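You operate a simulated robot arm through the tools that you are given. There is no shell and no other tool. Be economical: measure what you need, move in short steps, check, and stop when the job is done.

You run a simulated robot arm. Do the job below in one go: nothing can be reset, and whatever is moved stays where it is left.

JOB
Fit ring and small blank on the test pipe, clamp, pump to 60 kPa or more.
Fine: read the vacuum screen; leave it clamped under vacuum, vent shut.

The check looks at the end state, three seconds after you hand in, the way a careful person would. Anything else that was tipped, shoved, dropped, spilled or broken makes it a failure.

ROBOT AND FRAMES
A 7-joint arm with a two-finger parallel gripper, fixed in place. Base frame: the origin is at the foot of the arm, x ahead of it, y to its left, z up; the work surface is at about z = 0. Lengths are in mm, angles in rad, forces in N, time in s.
With the tool pointing down near the work surface it reaches from about 240 to 620 mm from the base axis. Its first joint turns from -1.152 to 1.152 rad. Payload 2.6 kg.
Tool frame: the origin (TCP) lies between the finger pads and is the grasp point; the fingertips stand 30 mm ahead of it; z points along the fingers, y is the line along which they close. Largest opening 94 mm; finger width 28, thickness 10; the body of the gripper, 50 by 96 mm, starts 55 mm behind the TCP.
Orientation is that of the tool frame in the base frame, as a unit quaternion [w, x, y, z]. With the fingers straight down and closing along the base's y, the tool's x points along the base's -x, its y along +y and its z along -z.

CONTROLS
- The arm moves only by the tool move_arm. Its argument "motion" is a list that holds one entry, the list of rows, each a list of 7 numbers: the turn, a rotation vector about the tool's x, y, z in units of 5 degrees (1.0 is 5 degrees), then the shift along the tool's x, y, z in units of 40 mm (1.0 is 40 mm), then the finger opening in mm, from 0 to 94. In form: [[[ax, ay, az, x, y, z, claw], ...]]. A call has 1 to 10 rows; each row shifts and turns the commanded pose from where the row before left it, along the tool's axes as they then stand. A call with a number of a shift or a turn outside -1 to 1 is refused whole. A row lasts 0.2 s, in which the tool goes at most 50 mm and 0.15 rad; a call with a longer step from one row to the next is refused whole, and so is a gripper value outside its range. A pose out of reach is approached as far as the arm can. The call stops where the force on the tool passes 70 N (or 10 N more than at its start, if that is more) or the arm is blocked; 0.2 s more then pass. Each finger travels about 72 mm/s and halts on what it meets, pressing with about 27 N; the grip force reading is that of the motor and also rises with nothing between the fingers. The clock runs only during rows and for 0.2 s after the last one: add rows that do not move to give the fingers time. The reply holds the time, the measured pose of the TCP, the force on the tool along the base axes, the opening and the grip force, in the units named above and with some noise, with the torque about the TCP (base axes, N m) and any sound that the robot's microphone picked up.
- Cameras (640 x 400 px; columns grow to the right, rows downward): "scene" is fixed at [33.3, 453.4, 568.2]; the picture's right is [-0.69, -0.72, 0.00], its down [-0.41, 0.39, -0.83] and it looks along [0.59, -0.57, -0.56] (base axes); focal length 321 px, centre (320, 200). "wrist" rides on the gripper at [76, 14, -102] in the tool frame; the picture's right is [-0.18, 0.98, 0.00], its down [-0.75, -0.14, -0.64] and it looks along [-0.63, -0.12, 0.77] (tool axes); focal length 243 px, centre (320, 200). There is no depth. A picture from a camera that has moved, and an enlarged one, comes with that camera's place and axes in the base frame and with its lens. The place of the scene camera against the robot may be out by one fixed shift of up to 25 mm in any direction.
- snapshot(camera): a new picture of that camera. It takes no simulated time.
- inspect(camera, box): a new picture of the part [left, top, right, bottom] of that camera's present view, enlarged. It takes no simulated time.
- close_job(): hands the job in; it is judged then, once.

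Work in short steps. Places have to be worked out from the pictures, the camera data and where the tool is seen: move nearer, look again, correct. Check each grasp and each placing, and mend what went wrong. You have 120 turns and 84 pictures in all, those below and enlarged ones among them. Open the gripper and draw the arm clear of the work before you hand the job in, unless the task says otherwise; then end with one line.

The tools are called after "Request:" by a JSON object that holds its "api" and its "payload". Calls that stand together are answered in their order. move_arm: Moves the arm, as the interface text tells. Its arguments: {"type":"object","properties":{"motion":{"type":"array"}},"required":["motion"]} The other tools are called the same way: snapshot (camera) takes a picture; inspect (camera, box) takes an enlarged picture of a part of a camera's view; close_job () hands the job in.

At the start:

```text
time_s: 0.0
eef_pos: [361.0, 27.1, 375.0]
ee_rot: [0.0, 0.0, 1.0, 0.0]
ft_force: [-0.3, -0.1, 0.8]
wrist_torque: [0.0, -0.04, 0.02]
width: 94.3
gripper_force: 0.0
```

scene: 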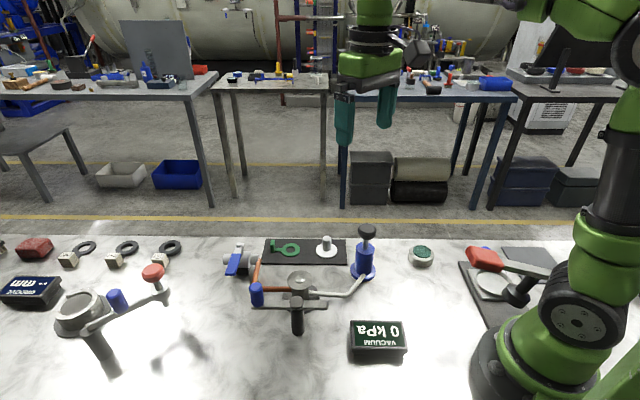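
wrist: 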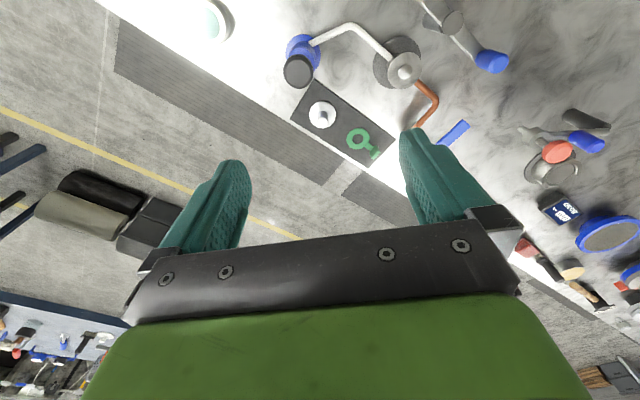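

I start by enlarging the parts of the scene around the test pipe and the parts mat.

Request:
{"api": "inspect", "payload": {"camera": "scene", "box": [210, 215, 450, 365]}}

Request:
{"api": "inspect", "payload": {"camera": "scene", "box": [0, 225, 220, 365]}}

Request:
{"api": "inspect", "payload": {"camera": "wrist", "box": [260, 0, 520, 170]}}

```text
2.67 times, centred on (330, 290) of scene
camera zoom: at [33.3, 453.4, 568.2], right [-0.69, -0.72, 0.0], down [-0.41, 0.39, -0.83], along [0.59, -0.57, -0.56], focal length 857 px, centre (293, -40)
```

zoom: 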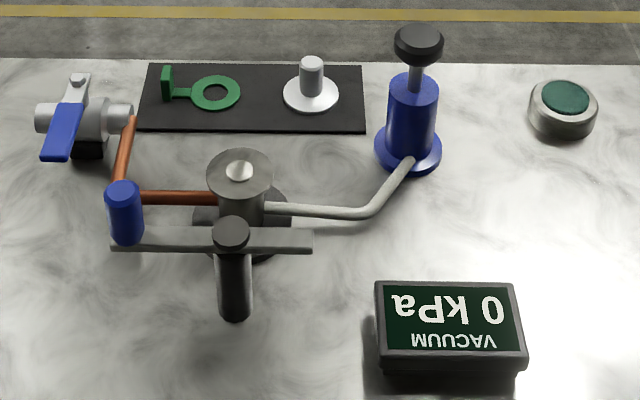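

```text
2.86 times, centred on (110, 295) of scene
camera zoom: at [33.3, 453.4, 568.2], right [-0.69, -0.72, 0.0], down [-0.41, 0.39, -0.83], along [0.59, -0.57, -0.56], focal length 918 px, centre (920, -71)
```

zoom: 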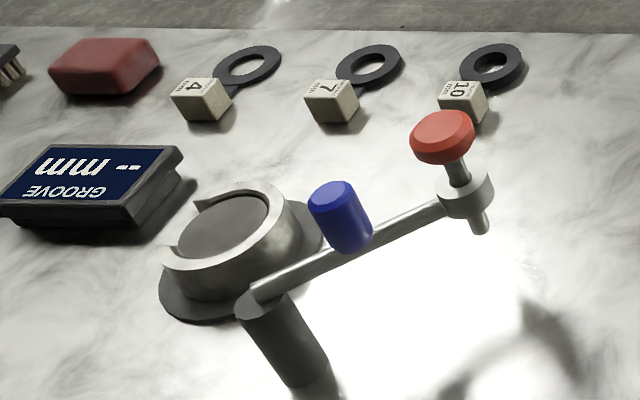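

```text
2.35 times, centred on (390, 85) of wrist
camera zoom: at [284.1, 42.3, 478.0], right [0.18, 0.98, 0.0], down [0.75, -0.14, 0.64], along [0.63, -0.12, -0.77], focal length 571 px, centre (155, 471)
```

zoom: 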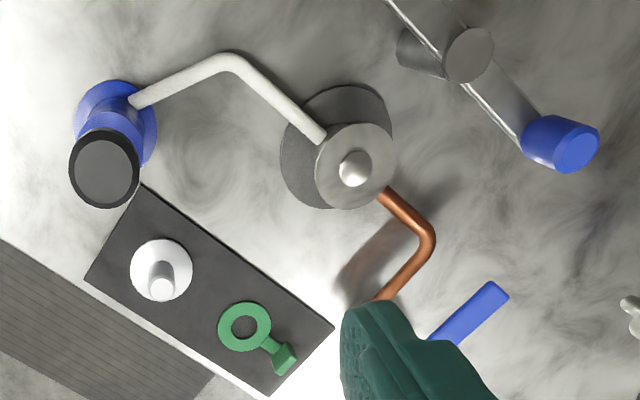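

The parts look like this: a green ring and a white blank with a stem on the mat, a pipe with a swing clamp, a pump with a plunger, and a vent with a blue lever. I move to about (340, 130, 290) for a nearer view of the rig.

Request:
{"api": "move_arm", "payload": {"motion": [[[0, 0, 0, 0.1, 0.5, 0.4, 94], [0, 0, 0, 0.1, 0.5, 0.4, 94], [0, 0, 0, 0.1, 0.5, 0.4, 94], [0, 0, 0, 0.1, 0.5, 0.4, 94], [0, 0, 0, 0.1, 0.5, 0.5, 94]]]}}

Request:
{"api": "snapshot", "payload": {"camera": "wrist"}}

```text
time_s: 1.2
eef_pos: [340.0, 127.6, 290.5]
ee_rot: [0.0, 0.0, 1.0, 0.0]
ft_force: [-0.4, -0.4, 0.6]
wrist_torque: [-0.01, 0.01, -0.02]
width: 93.9
gripper_force: 0.1
```

```text
78 pictures are left
camera wrist: at [264.2, 142.6, 393.9], right [0.19, 0.98, 0.0], down [0.75, -0.14, 0.64], along [0.63, -0.12, -0.77], focal length 243 px, centre (320, 200)
```

wrist: 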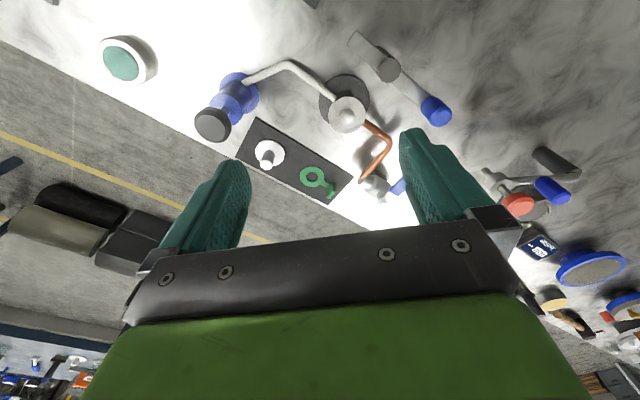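

Request:
{"api": "inspect", "payload": {"camera": "wrist", "box": [200, 20, 460, 200]}}

Request:
{"api": "inspect", "payload": {"camera": "wrist", "box": [300, 20, 460, 130]}}

Request:
{"api": "inspect", "payload": {"camera": "scene", "box": [220, 225, 340, 345]}}

```text
2.22 times, centred on (330, 110) of wrist
camera zoom: at [264.2, 142.6, 393.9], right [0.19, 0.98, 0.0], down [0.75, -0.14, 0.64], along [0.63, -0.12, -0.77], focal length 539 px, centre (298, 400)
```

zoom: 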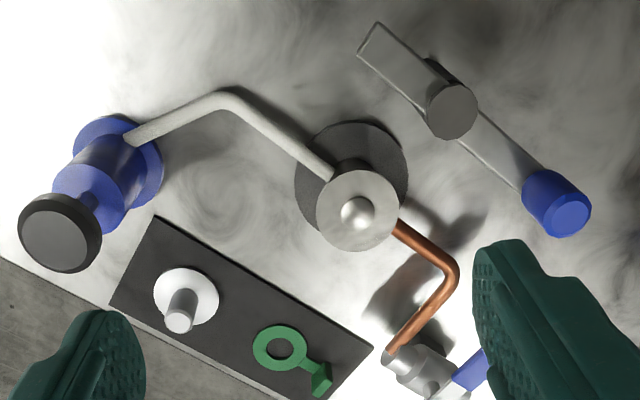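

```text
3.64 times, centred on (380, 75) of wrist
camera zoom: at [264.2, 142.6, 393.9], right [0.19, 0.98, 0.0], down [0.75, -0.14, 0.64], along [0.63, -0.12, -0.77], focal length 882 px, centre (102, 654)
```

zoom: 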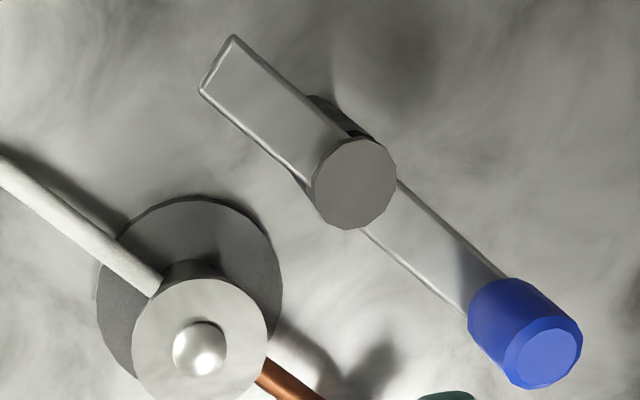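

```text
3.33 times, centred on (280, 285) of scene
camera zoom: at [33.3, 453.4, 568.2], right [-0.69, -0.72, 0.0], down [-0.41, 0.39, -0.83], along [0.59, -0.57, -0.56], focal length 1071 px, centre (453, -83)
```

zoom: 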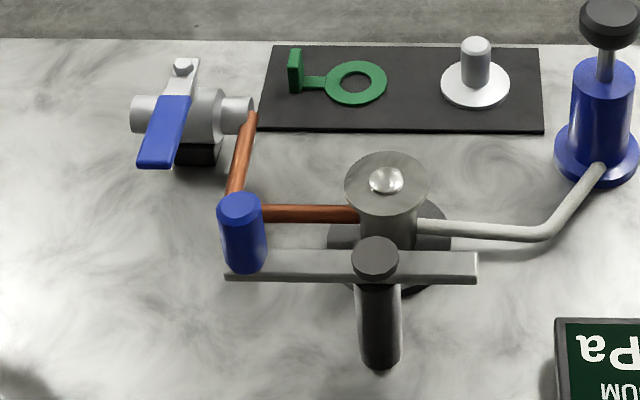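

The flange top comes out at about (391, 154, 66), the post at (341, 208) and the blue knob top at (392, 258, 127). I need the bar height and how the clamp works, so I tilt the wrist 30° and go lower for a flatter view.

Request:
{"api": "move_arm", "payload": {"motion": [[[0, -1, 0, 0.3, 0.1, 0.4, 94], [0, -1, 0, 0.3, 0.1, 0.4, 94], [0, -1, 0, 0.3, 0.1, 0.4, 94], [0, -1, 0, 0.3, 0.1, 0.4, 94], [0, -1, 0, 0.3, 0.1, 0.4, 94], [0, -1, 0, 0.3, 0.1, 0.4, 94]]]}}

Request:
{"api": "snapshot", "payload": {"camera": "wrist"}}

```text
time_s: 2.6
eef_pos: [290.8, 151.9, 183.6]
ee_rot: [0.26, -0.001, 0.966, 0.0]
ft_force: [0.1, -1.1, -0.2]
wrist_torque: [-0.01, 0.0, 0.0]
width: 94.2
gripper_force: 0.1
```

```text
74 pictures are left
camera wrist: at [174.3, 165.9, 233.9], right [0.16, 0.98, 0.09], down [0.33, -0.14, 0.93], along [0.93, -0.12, -0.35], focal length 243 px, centre (320, 200)
```

wrist: 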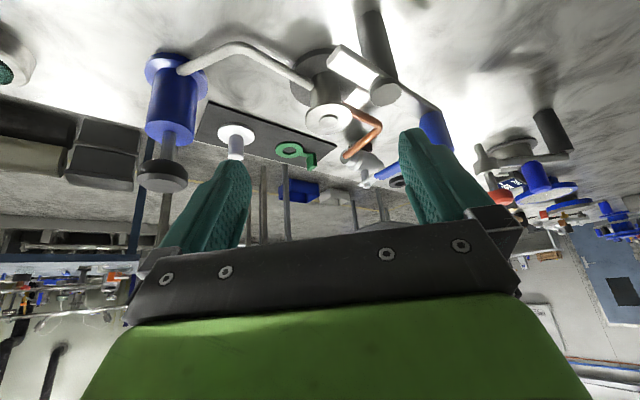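

Request:
{"api": "inspect", "payload": {"camera": "wrist", "box": [270, 0, 470, 180]}}

Request:
{"api": "inspect", "payload": {"camera": "wrist", "box": [130, 30, 350, 200]}}

```text
2.22 times, centred on (370, 90) of wrist
camera zoom: at [174.3, 165.9, 233.9], right [0.16, 0.98, 0.09], down [0.33, -0.14, 0.93], along [0.93, -0.12, -0.35], focal length 539 px, centre (209, 444)
```

zoom: 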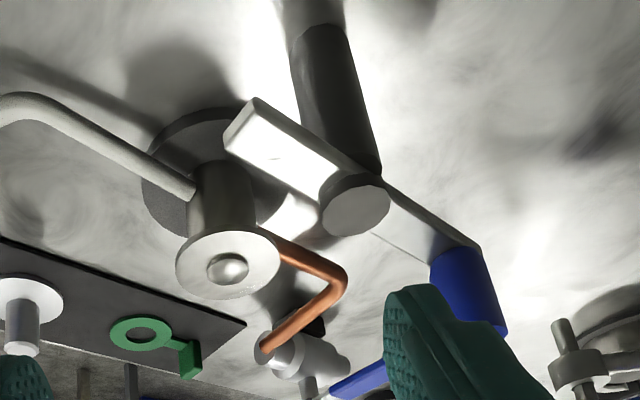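

```text
2.35 times, centred on (240, 115) of wrist
camera zoom: at [174.3, 165.9, 233.9], right [0.16, 0.98, 0.09], down [0.33, -0.14, 0.93], along [0.93, -0.12, -0.35], focal length 571 px, centre (508, 400)
```

zoom: 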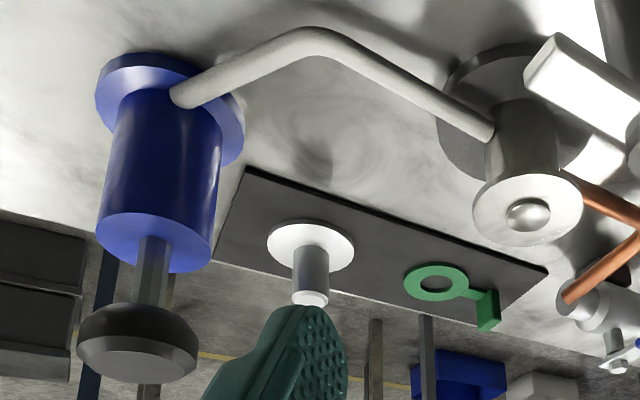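

The bar's free end (top z≈78, reach ≈54 mm from the post) swings over the blank's rim, so the handle must turn about +90° and the knob moves to about (290, 259). I return upright and go above the mat for a look at the ring and blank.

Request:
{"api": "move_arm", "payload": {"motion": [[[0, 1, 0, -0.3, -0.1, -0.4, 94], [0, 1, 0, -0.3, -0.1, -0.4, 94], [0, 1, 0, -0.3, -0.1, -0.4, 94], [0, 1, 0, -0.3, -0.1, -0.4, 94], [0, 1, 0, -0.3, -0.1, -0.4, 94], [0, 1, 0, -0.3, -0.1, -0.4, 94]]]}}

Request:
{"api": "move_arm", "payload": {"motion": [[[0, 0, 0, -0.7, -0.19, 0.35, 94], [0, 0, 0, -0.7, -0.19, 0.35, 94], [0, 0, 0, -0.7, -0.19, 0.35, 94], [0, 0, 0, -0.7, -0.19, 0.35, 94], [0, 0, 0, -0.7, -0.19, 0.35, 94], [0, 0, 0, 0, 0, 0, 94]]]}}

Request:
{"api": "inspect", "payload": {"camera": "wrist", "box": [120, 0, 520, 250]}}

```text
time_s: 4.0
eef_pos: [332.1, 128.1, 296.1]
ee_rot: [-0.001, 0.0, 1.0, 0.0]
ft_force: [-0.4, -0.4, -0.4]
wrist_torque: [0.0, -0.04, -0.01]
width: 94.0
gripper_force: 0.0
```

```text
time_s: 5.4
eef_pos: [469.9, 90.1, 224.2]
ee_rot: [0.0, 0.0, 1.0, -0.001]
ft_force: [-0.5, -0.6, 0.3]
wrist_torque: [0.0, -0.03, 0.01]
width: 94.0
gripper_force: 0.0
```

```text
1.60 times, centred on (320, 125) of wrist
camera zoom: at [395.2, 104.6, 327.0], right [0.18, 0.98, 0.0], down [0.75, -0.14, 0.64], along [0.63, -0.12, -0.77], focal length 388 px, centre (320, 320)
```

zoom: 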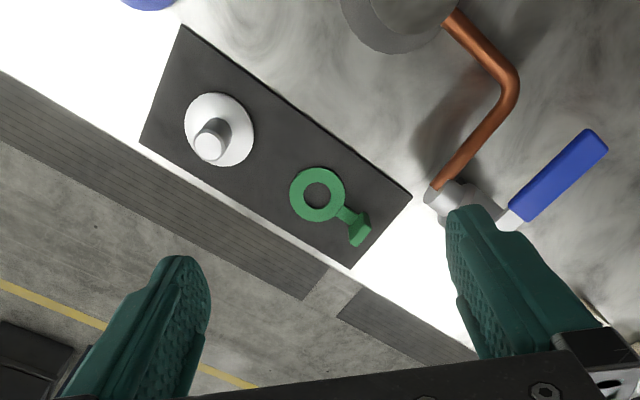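

Request:
{"api": "inspect", "payload": {"camera": "wrist", "box": [200, 40, 400, 180]}}

Request:
{"api": "inspect", "payload": {"camera": "scene", "box": [255, 230, 355, 275]}}

```text
2.86 times, centred on (300, 110) of wrist
camera zoom: at [395.2, 104.6, 327.0], right [0.18, 0.98, 0.0], down [0.75, -0.14, 0.64], along [0.63, -0.12, -0.77], focal length 693 px, centre (377, 457)
```

zoom: 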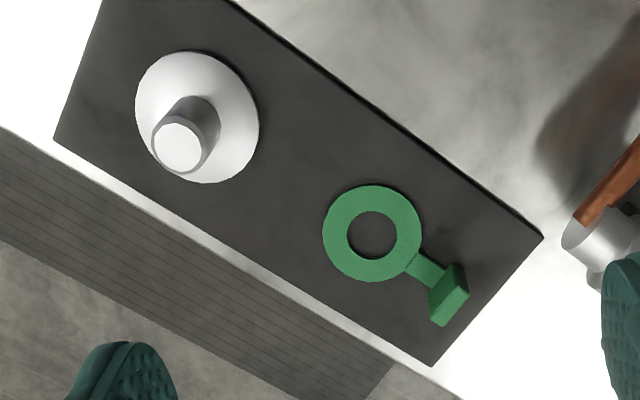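

```text
6.40 times, centred on (305, 252) of scene
camera zoom: at [33.3, 453.4, 568.2], right [-0.69, -0.72, 0.0], down [-0.41, 0.39, -0.83], along [0.59, -0.57, -0.56], focal length 2057 px, centre (416, -136)
```

zoom: 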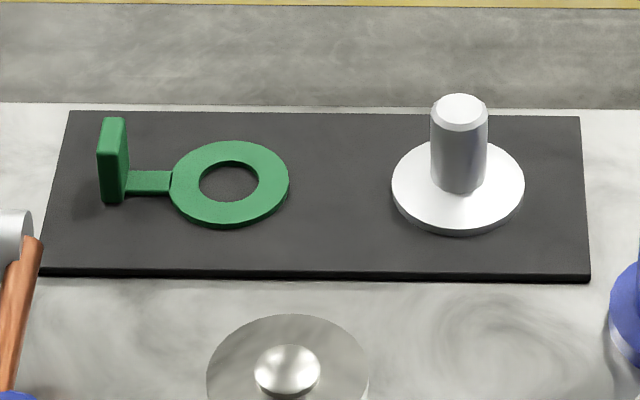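

The tab is a thin upright plate at about (555, 108), with its thin side along azimuth ~45°. I turn the wrist by 45° so the fingers close along that line, coming down partway.

Request:
{"api": "move_arm", "payload": {"motion": [[[0, 0, 1, 0, 0, 0.15, 60], [0, 0, 1, 0, 0, 0.15, 50], [0, 0, 1, 0, 0, 0.15, 40], [0, 0, 1, 0, 0, 0.15, 30], [0, 0, 1, 0, 0, 0.15, 30], [0, 0, 1, 0, 0, 0.15, 30], [0, 0, 1, 0, 0, 0.15, 30], [0, 0, 1, 0, 0, 0.15, 30], [0, 0, 1, 0, 0, 0.15, 30]]]}}

Request:
{"api": "move_arm", "payload": {"motion": [[[0, 0, 0, -0.4, 0.6, 0, 30], [0, 0, 0, -0.4, 0.6, 0, 30], [0, 0, 0, -0.4, 0.6, 0, 30], [0, 0, 0, 0, 0, 0, 30]]]}}

Request:
{"api": "snapshot", "payload": {"camera": "wrist"}}

```text
time_s: 7.4
eef_pos: [470.2, 90.8, 171.6]
ee_rot: [0.0, 0.384, 0.923, 0.0]
ft_force: [-0.3, -0.2, 0.2]
wrist_torque: [-0.01, 0.01, -0.01]
width: 30.2
gripper_force: 0.1
```

```text
time_s: 8.4
eef_pos: [554.7, 106.8, 171.5]
ee_rot: [0.0, 0.383, 0.924, 0.001]
ft_force: [0.9, 0.2, 0.1]
wrist_torque: [0.02, -0.02, 0.0]
width: 30.2
gripper_force: 0.0
```

```text
68 pictures are left
camera wrist: at [511.7, 170.9, 273.8], right [0.83, 0.56, 0.0], down [0.43, -0.63, 0.64], along [0.36, -0.53, -0.77], focal length 243 px, centre (320, 200)
```

wrist: 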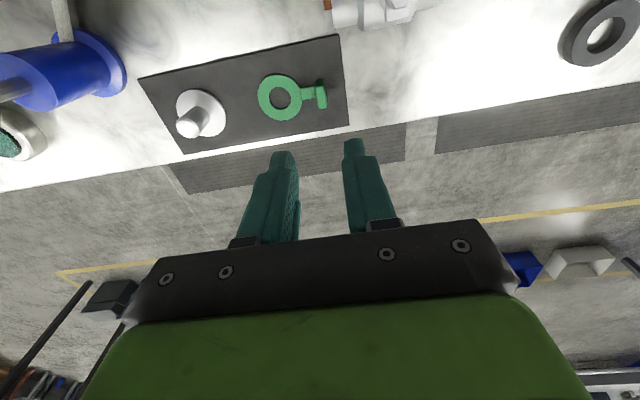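

The turn worked. I enlarge the ring region to measure the tab again.

Request:
{"api": "inspect", "payload": {"camera": "wrist", "box": [240, 50, 400, 150]}}

```text
4.00 times, centred on (320, 100) of wrist
camera zoom: at [511.7, 170.9, 273.8], right [0.83, 0.56, 0.0], down [0.43, -0.63, 0.64], along [0.36, -0.53, -0.77], focal length 970 px, centre (320, 600)
```

zoom: 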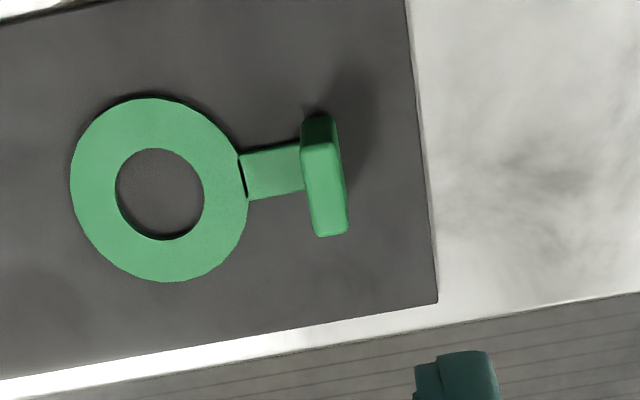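

Tab plate centre comes out at (555.5, 109), azimuth 42°, ring centre at (522, 79.4). I go down around the tab to TCP z≈42 with the opening at 26.

Request:
{"api": "move_arm", "payload": {"motion": [[[0, 0, 0.65, 0.02, 0.05, 0.8, 26], [0, 0, 0, 0, 0, 0.8, 26], [0, 0, 0, 0, 0, 0.8, 26], [0, 0, 0, 0, 0, 0.4, 26], [0, 0, 0, 0, 0, 0.43, 26], [0, 0, 0, 0, 0, 0, 26]]]}}

Request:
{"api": "inspect", "payload": {"camera": "scene", "box": [220, 190, 360, 280]}}

Request:
{"api": "inspect", "payload": {"camera": "wrist", "box": [220, 60, 420, 200]}}

```text
time_s: 9.8
eef_pos: [555.1, 109.8, 41.4]
ee_rot: [0.001, 0.409, 0.912, 0.001]
ft_force: [-0.6, -0.1, -0.4]
wrist_torque: [0.05, -0.03, 0.01]
width: 25.9
gripper_force: 0.0
```

```text
4.44 times, centred on (290, 235) of scene
camera zoom: at [33.3, 453.4, 568.2], right [-0.69, -0.72, 0.0], down [-0.41, 0.39, -0.83], along [0.59, -0.57, -0.56], focal length 1428 px, centre (453, 44)
```

zoom: 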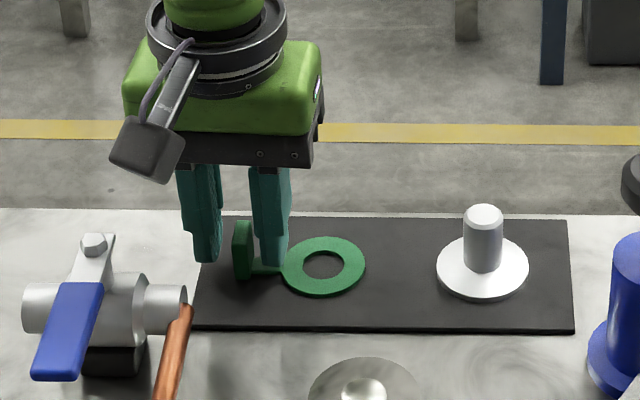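

```text
2.86 times, centred on (320, 130) of wrist
camera zoom: at [515.8, 175.7, 144.6], right [0.86, 0.52, 0.0], down [0.4, -0.66, 0.64], along [0.33, -0.55, -0.77], focal length 693 px, centre (320, 400)
```

zoom: 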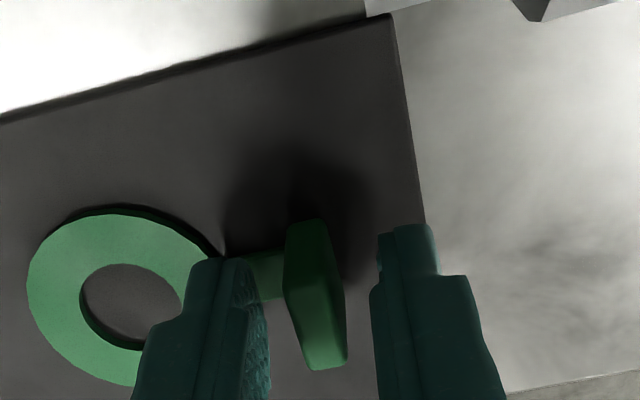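

The plate sits between the fingers, so I close on it.

Request:
{"api": "move_arm", "payload": {"motion": [[[0, 0, 0, 0, 0, 0, 12], [0, 0, 0, 0, 0, 0, 4], [0, 0, 0, 0, 0, 0, 4], [0, 0, 0, 0, 0, 0, 4]]]}}

Request:
{"api": "move_arm", "payload": {"motion": [[[0, 0, 0, 0, 0, -0.25, 4], [0, 0, 0, 0, 0, -0.75, 4], [0, 0, 0, 0, 0, -0.75, 4], [0, 0, 0, 0, 0, -0.75, 4], [0, 0, 0, 0, 0, 0, 4]]]}}

Request:
{"api": "snapshot", "payload": {"camera": "wrist"}}

Request:
{"api": "inspect", "payload": {"camera": "scene", "box": [220, 130, 360, 280]}}

```text
time_s: 10.8
eef_pos: [555.8, 109.8, 41.3]
ee_rot: [-0.001, 0.409, 0.913, 0.001]
ft_force: [-1.2, -0.5, 0.8]
wrist_torque: [0.0, -0.04, -0.03]
width: 7.5
gripper_force: 26.8
```

```text
time_s: 12.0
eef_pos: [557.1, 109.3, 143.2]
ee_rot: [0.001, 0.408, 0.913, -0.001]
ft_force: [0.9, 0.6, 0.0]
wrist_torque: [0.02, -0.04, 0.02]
width: 7.6
gripper_force: 26.9
```

```text
64 pictures are left
camera wrist: at [517.2, 175.5, 245.2], right [0.86, 0.52, 0.0], down [0.4, -0.66, 0.64], along [0.33, -0.55, -0.77], focal length 243 px, centre (320, 200)
```

wrist: 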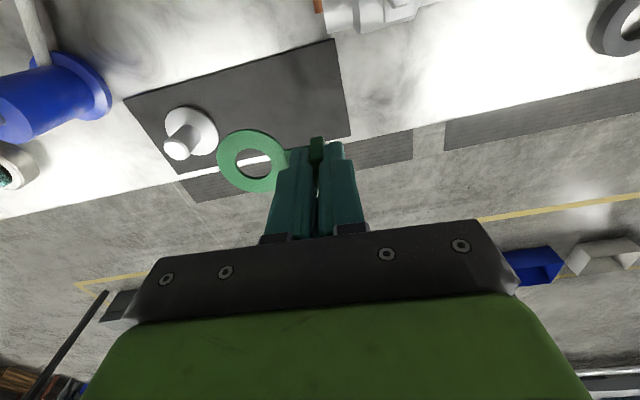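

```text
2.67 times, centred on (290, 205) of scene
camera zoom: at [33.3, 453.4, 568.2], right [-0.69, -0.72, 0.0], down [-0.41, 0.39, -0.83], along [0.59, -0.57, -0.56], focal length 857 px, centre (400, 187)
```

zoom: 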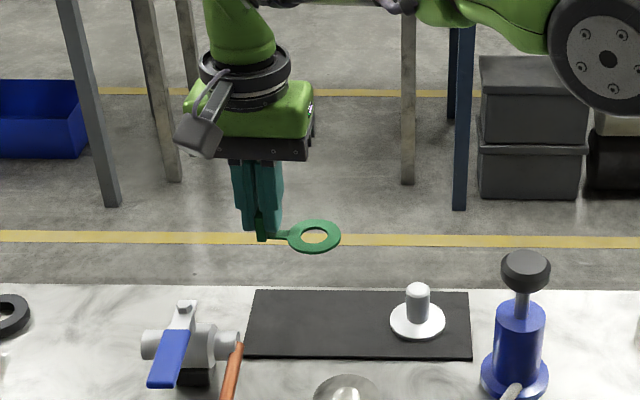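

The ring is held level. I lift to z≈185 and carry it above the flange, TCP target (425, 185).

Request:
{"api": "move_arm", "payload": {"motion": [[[0, 0, 0, 0, 0, -0.55, 4], [0, 0, 0, 0, 0, -0.55, 4], [0, 0, 0, 0.725, -0.24, 0, 4], [0, 0, 0, 0.725, -0.24, 0, 4], [0, 0, 0, 0.725, -0.24, 0, 4], [0, 0, 0, 0.725, -0.24, 0, 4], [0, 0, 0, 0.725, -0.24, 0, 4], [0, 0, 0, 0, 0, 0, 4]]]}}

Request:
{"api": "inspect", "payload": {"camera": "wrist", "box": [180, 20, 400, 180]}}

Request:
{"api": "inspect", "payload": {"camera": "scene", "box": [200, 140, 380, 340]}}

```text
time_s: 13.8
eef_pos: [423.3, 184.9, 187.4]
ee_rot: [0.0, 0.409, 0.912, 0.0]
ft_force: [-0.5, 0.0, 0.5]
wrist_torque: [-0.02, -0.05, -0.05]
width: 7.7
gripper_force: 26.9
```

```text
2.50 times, centred on (290, 100) of wrist
camera zoom: at [383.2, 252.2, 289.8], right [0.86, 0.52, 0.0], down [0.4, -0.66, 0.64], along [0.33, -0.55, -0.77], focal length 606 px, centre (395, 450)
```

zoom: 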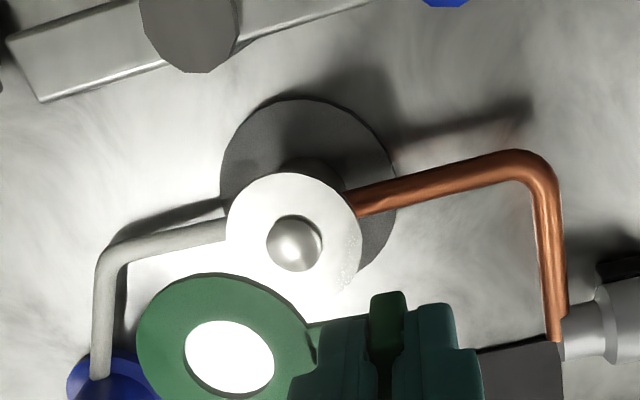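

```text
2.00 times, centred on (290, 240) of scene
camera zoom: at [33.3, 453.4, 568.2], right [-0.69, -0.72, 0.0], down [-0.41, 0.39, -0.83], along [0.59, -0.57, -0.56], focal length 643 px, centre (380, 120)
```

zoom: 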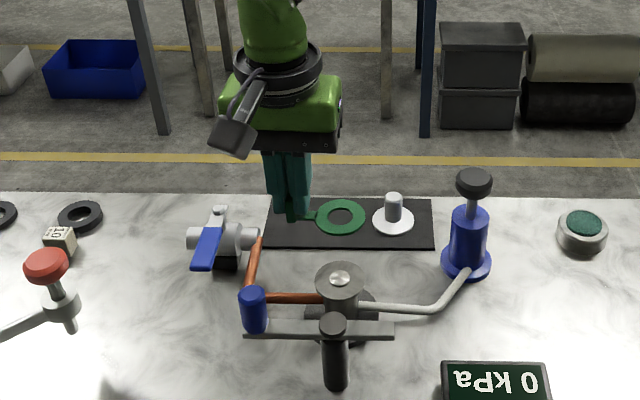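

The flange now fits all views at about (394.5, 156, 60), with the held ring's centre near (389, 156.5). I shift about 5 mm in x and go down to hover roughly 10 mm above the flange, then compare directly.

Request:
{"api": "move_arm", "payload": {"motion": [[[0, 0, 0, -0.08, 0.09, 0.5, 4], [0, 0, 0, 0, 0, 0.5, 4], [0, 0, 0, 0, 0, 0.5, 4], [0, 0, 0, 0, 0, 0.35, 4], [0, 0, 0, 0, 0, 0, 4]]]}}

Request:
{"api": "inspect", "payload": {"camera": "wrist", "box": [180, 60, 400, 220]}}

Request:
{"api": "inspect", "payload": {"camera": "scene", "box": [230, 220, 370, 320]}}

```text
time_s: 15.0
eef_pos: [427.6, 184.6, 111.7]
ee_rot: [-0.001, 0.409, 0.912, 0.0]
ft_force: [-0.1, 0.3, -0.2]
wrist_torque: [0.0, 0.02, -0.03]
width: 7.3
gripper_force: 26.8
```

```text
2.50 times, centred on (290, 140) of wrist
camera zoom: at [388.3, 251.6, 215.1], right [0.86, 0.52, 0.0], down [0.4, -0.66, 0.64], along [0.33, -0.55, -0.77], focal length 606 px, centre (395, 350)
```

zoom: 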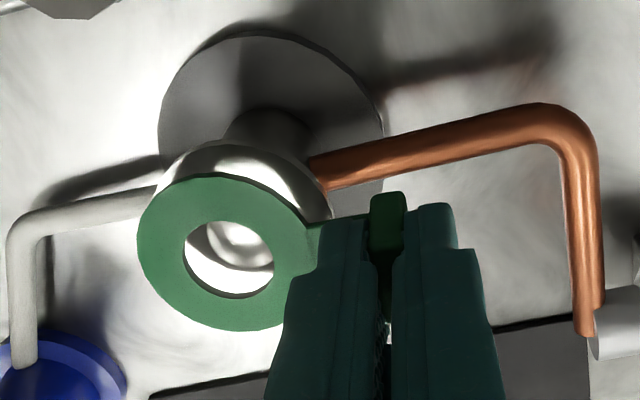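

```text
4.00 times, centred on (300, 270) of scene
camera zoom: at [33.3, 453.4, 568.2], right [-0.69, -0.72, 0.0], down [-0.41, 0.39, -0.83], along [0.59, -0.57, -0.56], focal length 1286 px, centre (400, -80)
```

zoom: 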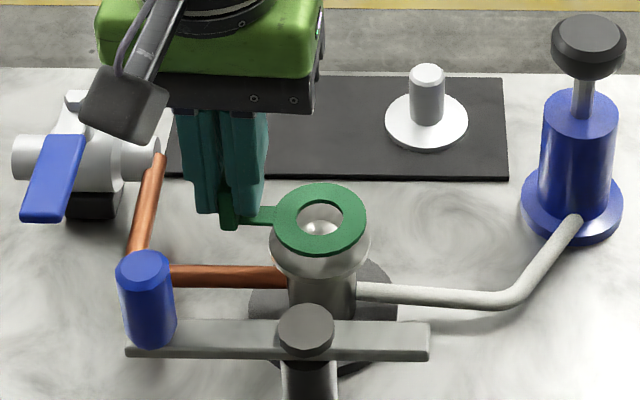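

The ring looks nearly concentric laterally, about 12–15 mm above the flange. I lower 8 mm and compare again.

Request:
{"api": "move_arm", "payload": {"motion": [[[0, 0, 0, 0, 0, 0.1, 4], [0, 0, 0, 0, 0, 0.1, 4], [0, 0, 0, 0, 0, 0, 4]]]}}

Request:
{"api": "inspect", "payload": {"camera": "wrist", "box": [200, 80, 340, 200]}}

Request:
{"api": "inspect", "payload": {"camera": "scene", "box": [280, 255, 340, 300]}}

```text
time_s: 15.8
eef_pos: [428.3, 185.3, 103.7]
ee_rot: [-0.001, 0.409, 0.913, 0.0]
ft_force: [0.2, -0.9, -0.1]
wrist_torque: [0.01, 0.0, -0.01]
width: 7.5
gripper_force: 27.0
```

```text
3.33 times, centred on (270, 140) of wrist
camera zoom: at [388.4, 251.5, 206.8], right [0.86, 0.52, 0.0], down [0.4, -0.66, 0.64], along [0.33, -0.55, -0.77], focal length 809 px, centre (487, 400)
```

zoom: 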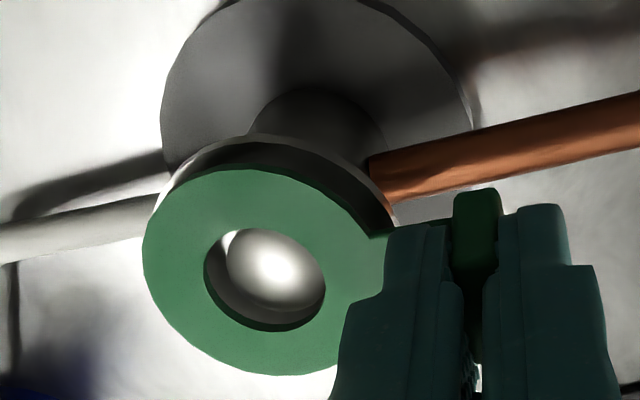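

```text
8.89 times, centred on (310, 278) of scene
camera zoom: at [33.3, 453.4, 568.2], right [-0.69, -0.72, 0.0], down [-0.41, 0.39, -0.83], along [0.59, -0.57, -0.56], focal length 2857 px, centre (409, -489)
```

zoom: 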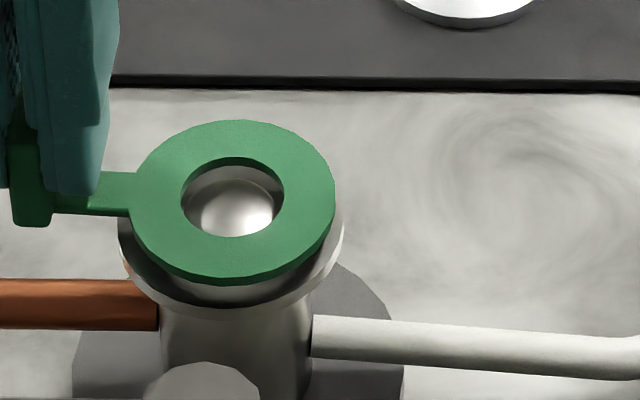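

Laterally it is aligned within about 1 mm and the gap is now only a few mm. I lower slowly and watch for contact force.

Request:
{"api": "move_arm", "payload": {"motion": [[[0, 0, 0, 0, 0, 0.05, 4], [0, 0, 0, 0, 0, 0.05, 4], [0, 0, 0, 0, 0, 0, 4]]]}}

Request:
{"api": "inspect", "payload": {"camera": "scene", "box": [280, 255, 340, 300]}}

Request:
{"api": "inspect", "payload": {"camera": "wrist", "box": [200, 80, 340, 200]}}

```text
time_s: 16.6
eef_pos: [427.9, 184.7, 99.9]
ee_rot: [0.0, 0.409, 0.912, 0.0]
ft_force: [0.6, -0.4, -0.1]
wrist_torque: [0.01, -0.02, 0.01]
width: 7.6
gripper_force: 27.6
```

```text
8.89 times, centred on (310, 278) of scene
camera zoom: at [33.3, 453.4, 568.2], right [-0.69, -0.72, 0.0], down [-0.41, 0.39, -0.83], along [0.59, -0.57, -0.56], focal length 2857 px, centre (409, -489)
```

zoom: 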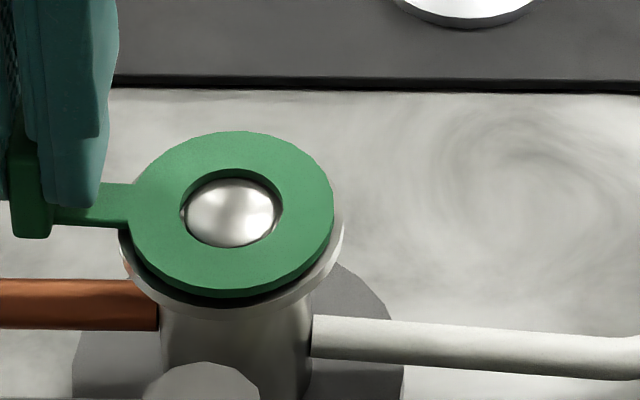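

```text
3.33 times, centred on (270, 140) of wrist
camera zoom: at [388.8, 251.6, 202.7], right [0.86, 0.52, 0.0], down [0.4, -0.66, 0.64], along [0.33, -0.55, -0.77], focal length 809 px, centre (487, 400)
```

zoom: 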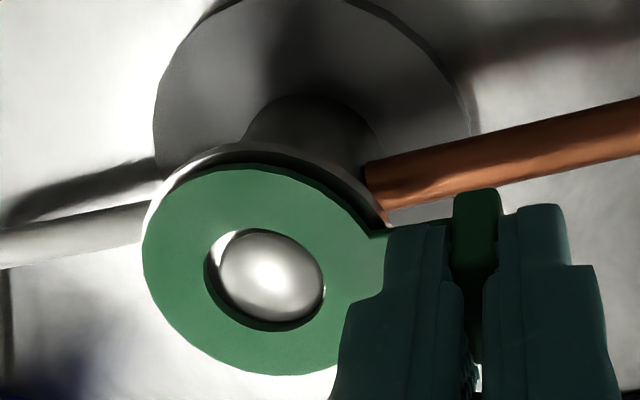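

Still no contact and almost concentric, so I lower further in small steps.

Request:
{"api": "move_arm", "payload": {"motion": [[[0, 0, 0, 0, 0, 0.05, 4], [0, 0, 0, 0, 0, 0, 4]]]}}

Request:
{"api": "move_arm", "payload": {"motion": [[[0, 0, 0, 0, 0, 0.04, 4], [0, 0, 0, 0, 0, 0, 4]]]}}

Request:
{"api": "inspect", "payload": {"camera": "scene", "box": [280, 255, 340, 300]}}

Request:
{"api": "inspect", "payload": {"camera": "wrist", "box": [200, 80, 340, 200]}}

```text
time_s: 17.2
eef_pos: [430.4, 184.5, 98.9]
ee_rot: [0.001, 0.408, 0.913, 0.0]
ft_force: [5.4, 0.3, 5.1]
wrist_torque: [-0.02, 0.0, 0.08]
width: 7.5
gripper_force: 26.9
```

```text
time_s: 17.8
eef_pos: [429.7, 185.4, 98.2]
ee_rot: [0.001, 0.408, 0.913, 0.002]
ft_force: [5.1, -1.2, 15.7]
wrist_torque: [-0.2, 0.1, 0.11]
width: 7.6
gripper_force: 27.4
```

```text
8.89 times, centred on (310, 278) of scene
camera zoom: at [33.2, 453.4, 568.3], right [-0.69, -0.72, 0.0], down [-0.41, 0.39, -0.83], along [0.59, -0.57, -0.56], focal length 2857 px, centre (409, -489)
```

zoom: 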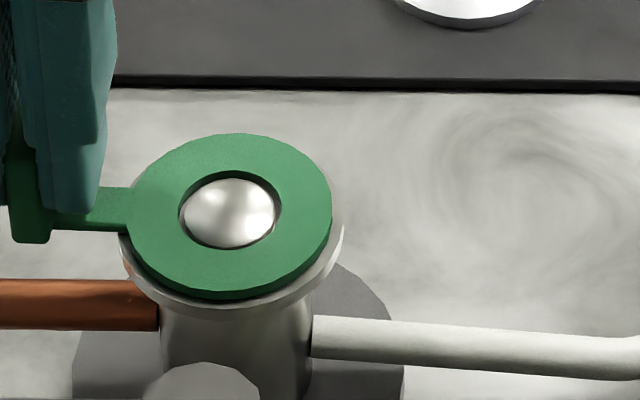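

```text
3.33 times, centred on (270, 140) of wrist
camera zoom: at [389.3, 251.5, 200.1], right [0.86, 0.52, 0.0], down [0.39, -0.66, 0.64], along [0.33, -0.55, -0.77], focal length 809 px, centre (487, 400)
```

zoom: 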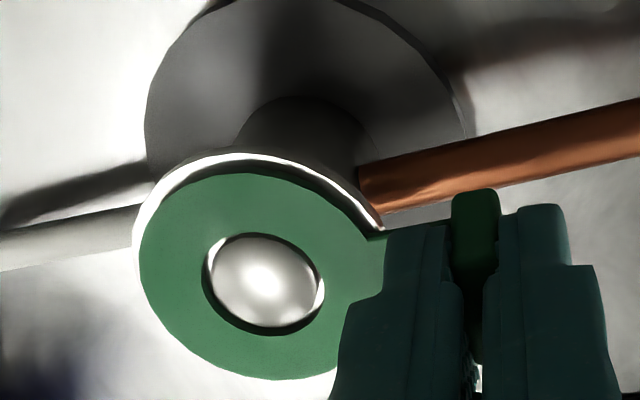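

Contact at TCP z≈98.5 with the ring concentric on the flange. I release gently and retract upward.

Request:
{"api": "move_arm", "payload": {"motion": [[[0, 0, 0, 0, 0, -0.03, 10], [0, 0, 0, 0, 0, 0, 20], [0, 0, 0, 0, 0, 0, 20]]]}}

Request:
{"api": "move_arm", "payload": {"motion": [[[0, 0, 0, 0, 0, -0.3, 20], [0, 0, 0, 0, 0, -0.8, 20], [0, 0, 0, 0, 0, -0.8, 20], [0, 0, 0, 0, 0, 0, 30]]]}}

Request:
{"api": "inspect", "payload": {"camera": "scene", "box": [270, 250, 340, 300]}}

Request:
{"api": "inspect", "payload": {"camera": "wrist", "box": [200, 20, 400, 160]}}

```text
time_s: 18.6
eef_pos: [428.2, 185.3, 96.3]
ee_rot: [0.001, 0.409, 0.912, 0.0]
ft_force: [0.4, 0.3, 0.1]
wrist_torque: [0.03, -0.01, 0.02]
width: 20.0
gripper_force: 0.0
```

```text
time_s: 19.6
eef_pos: [427.9, 184.6, 173.2]
ee_rot: [0.0, 0.409, 0.913, 0.0]
ft_force: [0.3, 0.1, -0.4]
wrist_torque: [-0.05, -0.01, -0.01]
width: 30.2
gripper_force: 0.2
```

```text
8.00 times, centred on (305, 275) of scene
camera zoom: at [33.3, 453.4, 568.2], right [-0.69, -0.72, 0.0], down [-0.41, 0.39, -0.83], along [0.59, -0.57, -0.56], focal length 2571 px, centre (440, -400)
```

zoom: 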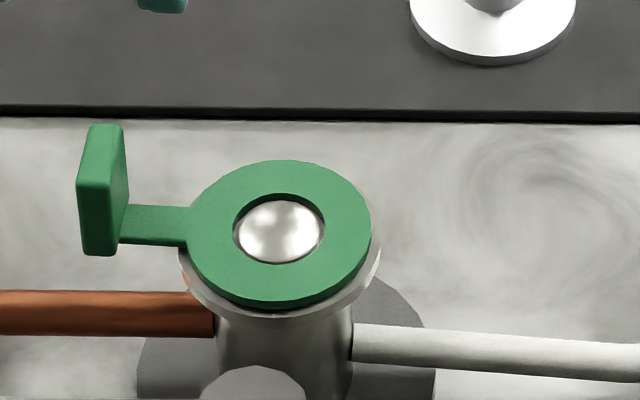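

```text
2.86 times, centred on (300, 90) of wrist
camera zoom: at [388.9, 251.6, 275.9], right [0.86, 0.52, 0.0], down [0.4, -0.66, 0.64], along [0.33, -0.55, -0.77], focal length 693 px, centre (377, 514)
```

zoom: 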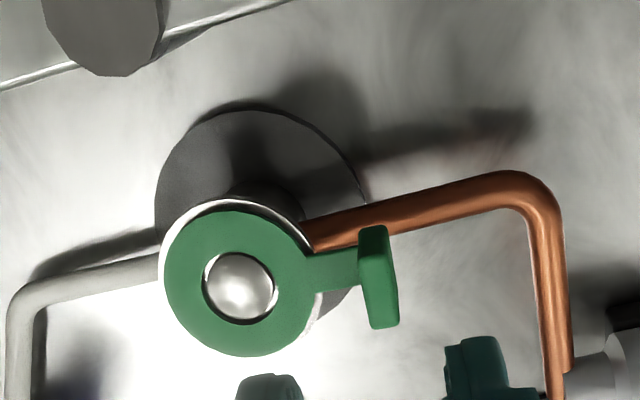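

The ring sits concentric at about (395.5, 157). Next I go above the blank at about (458, 14) and look again.

Request:
{"api": "move_arm", "payload": {"motion": [[[0, 0, 0, -0.736, -0.457, 0, 40], [0, 0, 0, -0.736, -0.457, 0, 40], [0, 0, 0, -0.736, -0.457, 0, 40], [0, 0, 0, -0.736, -0.457, 0, 40], [0, 0, 0, -0.736, -0.457, 0, 40], [0, 0, 0, 0, 0, 0.3, 40], [0, 0, 0, 0, 0, 0, 40]]]}}

Request:
{"api": "inspect", "payload": {"camera": "wrist", "box": [220, 20, 420, 160]}}

```text
time_s: 21.2
eef_pos: [458.6, 15.0, 161.6]
ee_rot: [0.0, 0.408, 0.913, 0.0]
ft_force: [-0.3, 0.9, 0.1]
wrist_torque: [-0.01, 0.01, 0.02]
width: 39.9
gripper_force: 0.0
```

```text
2.86 times, centred on (320, 90) of wrist
camera zoom: at [418.1, 80.5, 263.9], right [0.86, 0.52, 0.0], down [0.4, -0.66, 0.64], along [0.33, -0.55, -0.77], focal length 693 px, centre (320, 514)
```

zoom: 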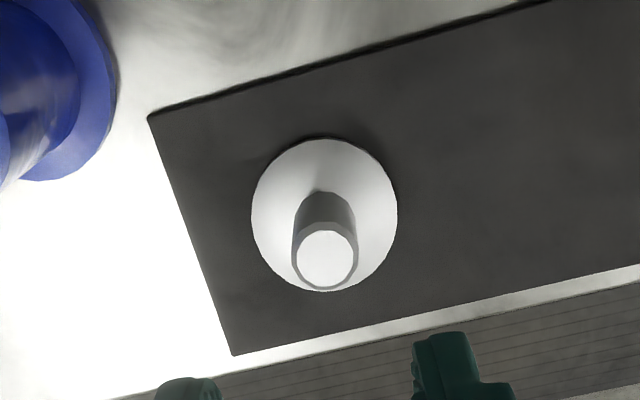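

The blank centre is at (459, 15.5), right below the tool. I go down and grip the stem.

Request:
{"api": "move_arm", "payload": {"motion": [[[0, 0, 0, 0, 0, 0.8, 40], [0, 0, 0, 0, 0, 0.8, 40], [0, 0, 0, 0, 0, 0.7, 40], [0, 0, 0, 0, 0, 0.6, 40], [0, 0, 0, 0, 0, 0, 40]]]}}

Request:
{"api": "inspect", "payload": {"camera": "scene", "box": [280, 190, 400, 280]}}

Request:
{"api": "inspect", "payload": {"camera": "wrist", "box": [220, 60, 420, 200]}}

```text
time_s: 22.4
eef_pos: [457.3, 13.9, 45.5]
ee_rot: [0.0, 0.409, 0.913, 0.0]
ft_force: [-1.0, 0.5, 0.5]
wrist_torque: [-0.04, 0.01, 0.02]
width: 40.1
gripper_force: 0.1
```

```text
4.44 times, centred on (340, 235) of scene
camera zoom: at [33.3, 453.4, 568.2], right [-0.69, -0.72, 0.0], down [-0.41, 0.39, -0.83], along [0.59, -0.57, -0.56], focal length 1428 px, centre (231, 44)
```

zoom: 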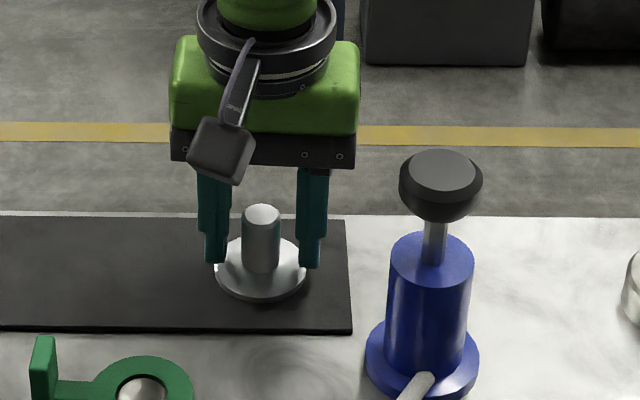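

```text
2.86 times, centred on (320, 130) of wrist
camera zoom: at [418.2, 80.6, 147.4], right [0.86, 0.52, 0.0], down [0.4, -0.66, 0.64], along [0.33, -0.55, -0.77], focal length 693 px, centre (320, 400)
```

zoom: 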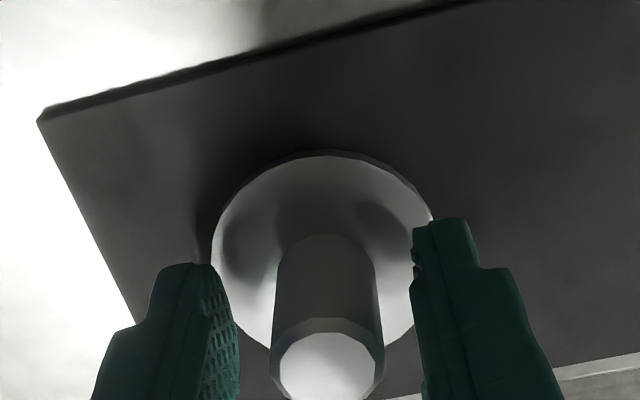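

The stem is between the fingers. I close, check and lift.

Request:
{"api": "move_arm", "payload": {"motion": [[[0, 0, 0, 0, 0, 0.05, 30], [0, 0, 0, 0, 0, 0, 20], [0, 0, 0, 0, 0, 0, 10], [0, 0, 0, 0, 0, 0, 10], [0, 0, 0, 0, 0, 0, 10]]]}}

Request:
{"api": "move_arm", "payload": {"motion": [[[0, 0, 0, 0, 0, -0.2, 10], [0, 0, 0, 0, 0, -0.8, 10], [0, 0, 0, 0, 0, -0.8, 10], [0, 0, 0, 0, 0, -0.8, 10], [0, 0, 0, 0, 0, -0.6, 10], [0, 0, 0, 0, 0, 0, 10]]]}}

Request:
{"api": "inspect", "payload": {"camera": "wrist", "box": [220, 60, 420, 200]}}

Request:
{"api": "inspect", "payload": {"camera": "scene", "box": [270, 130, 410, 240]}}

```text
time_s: 23.6
eef_pos: [458.2, 14.9, 42.7]
ee_rot: [0.0, 0.409, 0.912, 0.0]
ft_force: [-0.2, -0.1, 0.0]
wrist_torque: [-0.04, 0.01, -0.01]
width: 20.9
gripper_force: 27.2
```

```text
time_s: 25.0
eef_pos: [458.4, 14.8, 173.6]
ee_rot: [0.001, 0.41, 0.912, 0.001]
ft_force: [0.3, 0.1, -1.0]
wrist_torque: [0.02, 0.03, 0.02]
width: 20.9
gripper_force: 27.1
```

```text
2.86 times, centred on (320, 130) of wrist
camera zoom: at [418.4, 80.8, 274.6], right [0.86, 0.52, 0.0], down [0.4, -0.66, 0.64], along [0.33, -0.55, -0.77], focal length 693 px, centre (320, 400)
```

zoom: 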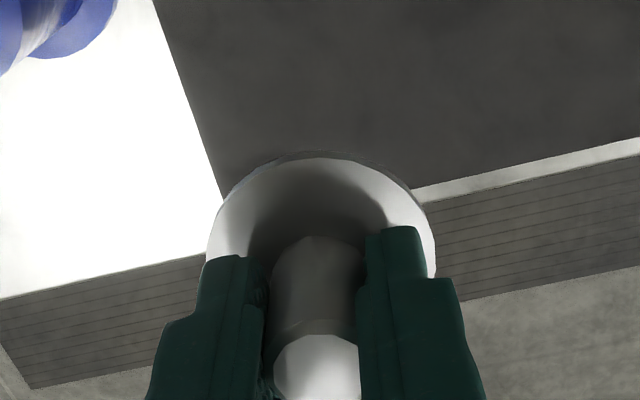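

```text
3.64 times, centred on (340, 185) of scene
camera zoom: at [33.3, 453.4, 568.2], right [-0.69, -0.72, 0.0], down [-0.41, 0.39, -0.83], along [0.59, -0.57, -0.56], focal length 1169 px, centre (247, 254)
```

zoom: 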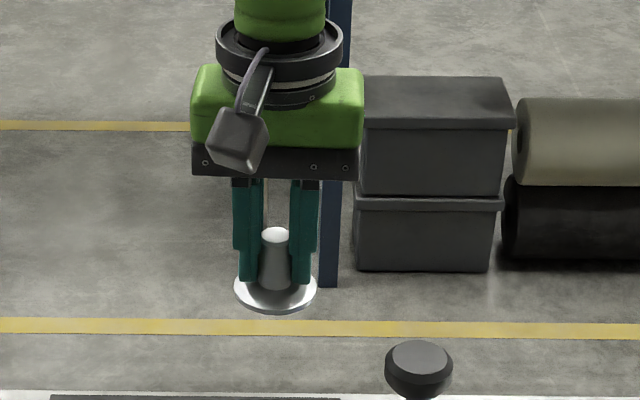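

The blank is held level. I carry it above the ring at (395.5, 157) and come down to about 12 mm above it.

Request:
{"api": "move_arm", "payload": {"motion": [[[0, 0, 0, 0, 0, -0.25, 10], [0, 0, 0, 0.74, 0.238, 0, 10], [0, 0, 0, 0.74, 0.238, 0, 10], [0, 0, 0, 0.74, 0.238, 0, 10], [0, 0, 0, 0.74, 0.238, 0, 10], [0, 0, 0, 0.74, 0.238, 0, 10], [0, 0, 0, 0, 0, 0, 10]]]}}

Request:
{"api": "move_arm", "payload": {"motion": [[[0, 0, 0, 0, 0, 0.6, 10], [0, 0, 0, 0, 0, 0.6, 10], [0, 0, 0, 0, 0, 0.4, 10], [0, 0, 0, 0, 0, 0, 10]]]}}

Request:
{"api": "inspect", "payload": {"camera": "scene", "box": [265, 220, 355, 300]}}

Request:
{"api": "inspect", "payload": {"camera": "wrist", "box": [220, 40, 420, 180]}}

```text
time_s: 26.6
eef_pos: [395.4, 157.3, 182.5]
ee_rot: [0.0, 0.409, 0.912, 0.001]
ft_force: [-0.2, -0.2, -1.2]
wrist_torque: [0.0, 0.0, 0.0]
width: 20.8
gripper_force: 26.9
```

```text
time_s: 27.6
eef_pos: [395.7, 156.7, 117.3]
ee_rot: [-0.001, 0.41, 0.912, 0.0]
ft_force: [-0.1, -0.3, -0.7]
wrist_torque: [0.01, 0.01, 0.01]
width: 20.9
gripper_force: 27.5
```

```text
5.00 times, centred on (310, 260) of scene
camera zoom: at [33.3, 453.4, 568.2], right [-0.69, -0.72, 0.0], down [-0.41, 0.39, -0.83], along [0.59, -0.57, -0.56], focal length 1607 px, centre (370, -100)
```

zoom: 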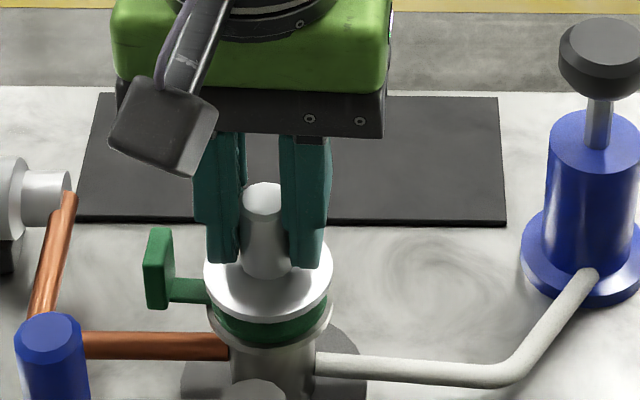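

```text
2.86 times, centred on (320, 110) of wrist
camera zoom: at [355.5, 222.6, 220.4], right [0.86, 0.52, 0.0], down [0.4, -0.66, 0.64], along [0.33, -0.55, -0.77], focal length 693 px, centre (320, 457)
```

zoom: 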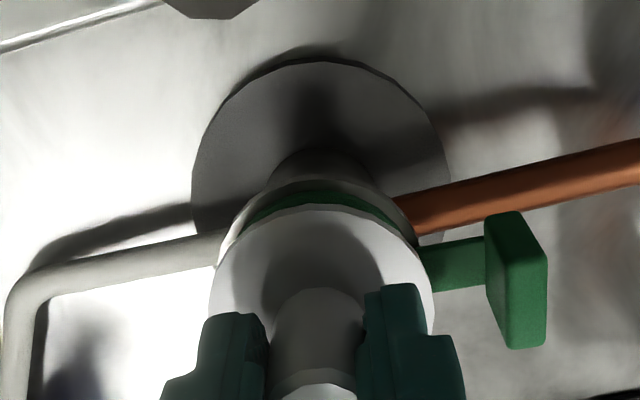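

Alignment looks good in both views. I lower slowly to contact.

Request:
{"api": "move_arm", "payload": {"motion": [[[0, 0, 0, 0, 0, 0.1, 10], [0, 0, 0, 0, 0, 0.08, 10], [0, 0, 0, 0, 0, 0.03, 10], [0, 0, 0, 0, 0, 0, 10]]]}}

Request:
{"api": "move_arm", "payload": {"motion": [[[0, 0, 0, 0, 0, 0.05, 10], [0, 0, 0, 0, 0, 0, 10]]]}}

Request:
{"api": "inspect", "payload": {"camera": "scene", "box": [270, 235, 350, 295]}}

```text
time_s: 28.6
eef_pos: [395.3, 155.9, 108.4]
ee_rot: [0.0, 0.409, 0.912, 0.0]
ft_force: [-0.1, -0.5, -1.5]
wrist_torque: [0.03, -0.04, 0.02]
width: 21.1
gripper_force: 26.6
```

```text
time_s: 29.2
eef_pos: [395.2, 155.5, 107.6]
ee_rot: [0.0, 0.409, 0.912, 0.001]
ft_force: [-1.1, -1.2, 8.7]
wrist_torque: [-0.09, 0.06, -0.14]
width: 20.8
gripper_force: 26.9
```

```text
6.67 times, centred on (310, 265) of scene
camera zoom: at [33.3, 453.4, 568.3], right [-0.69, -0.72, 0.0], down [-0.41, 0.39, -0.83], along [0.59, -0.57, -0.56], focal length 2143 px, centre (387, -233)
```

zoom: 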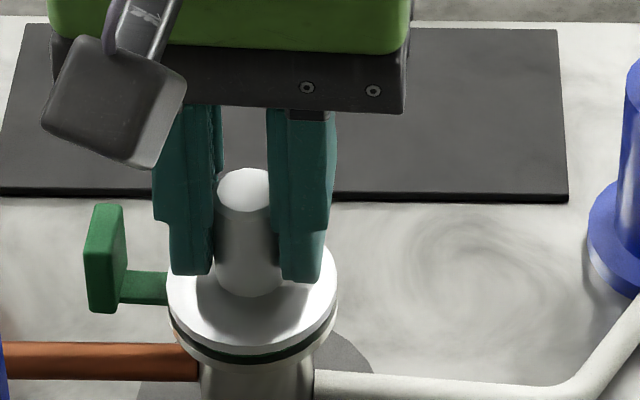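

Contact with the blank centred on the ring. I relax slightly, open, and retract upward.

Request:
{"api": "move_arm", "payload": {"motion": [[[0, 0, 0, 0, 0, -0.02, 26], [0, 0, 0, 0, 0, 0, 34], [0, 0, 0, 0, 0, 0, 34]]]}}

Request:
{"api": "move_arm", "payload": {"motion": [[[0, 0, 0, 0, 0, -0.4, 34], [0, 0, 0, 0, 0, -0.8, 34], [0, 0, 0, 0, 0, -0.8, 34], [0, 0, 0, 0, 0, 0, 34]]]}}

Request:
{"api": "inspect", "payload": {"camera": "scene", "box": [240, 235, 340, 345]}}

Request:
{"api": "snapshot", "payload": {"camera": "wrist"}}

```text
time_s: 30.0
eef_pos: [394.5, 156.4, 108.6]
ee_rot: [0.0, 0.409, 0.913, 0.0]
ft_force: [0.3, 0.8, 0.0]
wrist_torque: [-0.01, 0.04, -0.02]
width: 34.2
gripper_force: 0.0
```

```text
time_s: 31.0
eef_pos: [396.3, 156.9, 188.0]
ee_rot: [0.0, 0.409, 0.913, 0.0]
ft_force: [0.1, 0.4, -0.2]
wrist_torque: [-0.06, 0.01, -0.05]
width: 34.1
gripper_force: 0.1
```

```text
3.64 times, centred on (290, 290) of scene
camera zoom: at [33.3, 453.4, 568.2], right [-0.69, -0.72, 0.0], down [-0.41, 0.39, -0.83], along [0.59, -0.57, -0.56], focal length 1169 px, centre (429, -127)
```

zoom: 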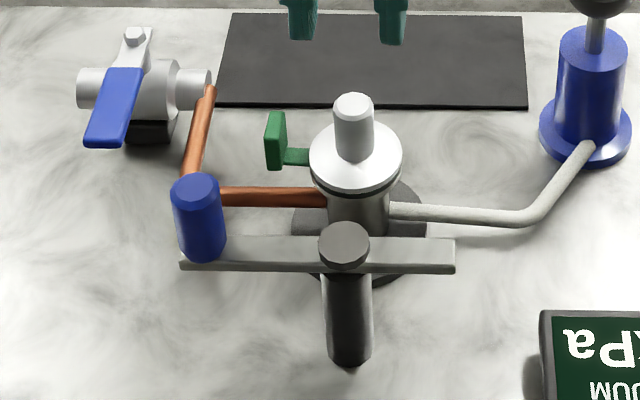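

```text
41 pictures are left
camera wrist: at [355.0, 223.2, 290.9], right [0.86, 0.52, 0.0], down [0.4, -0.66, 0.64], along [0.33, -0.55, -0.77], focal length 243 px, centre (320, 200)
```

wrist: 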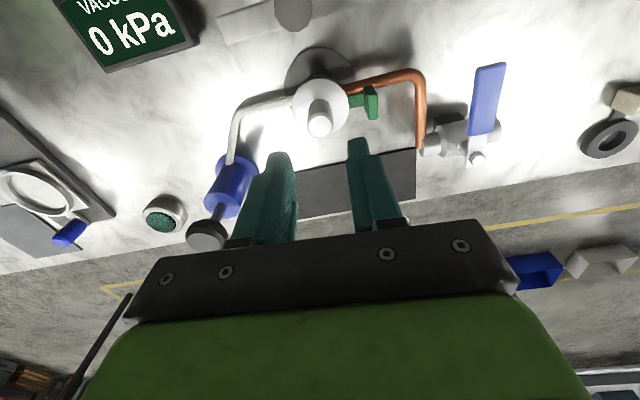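

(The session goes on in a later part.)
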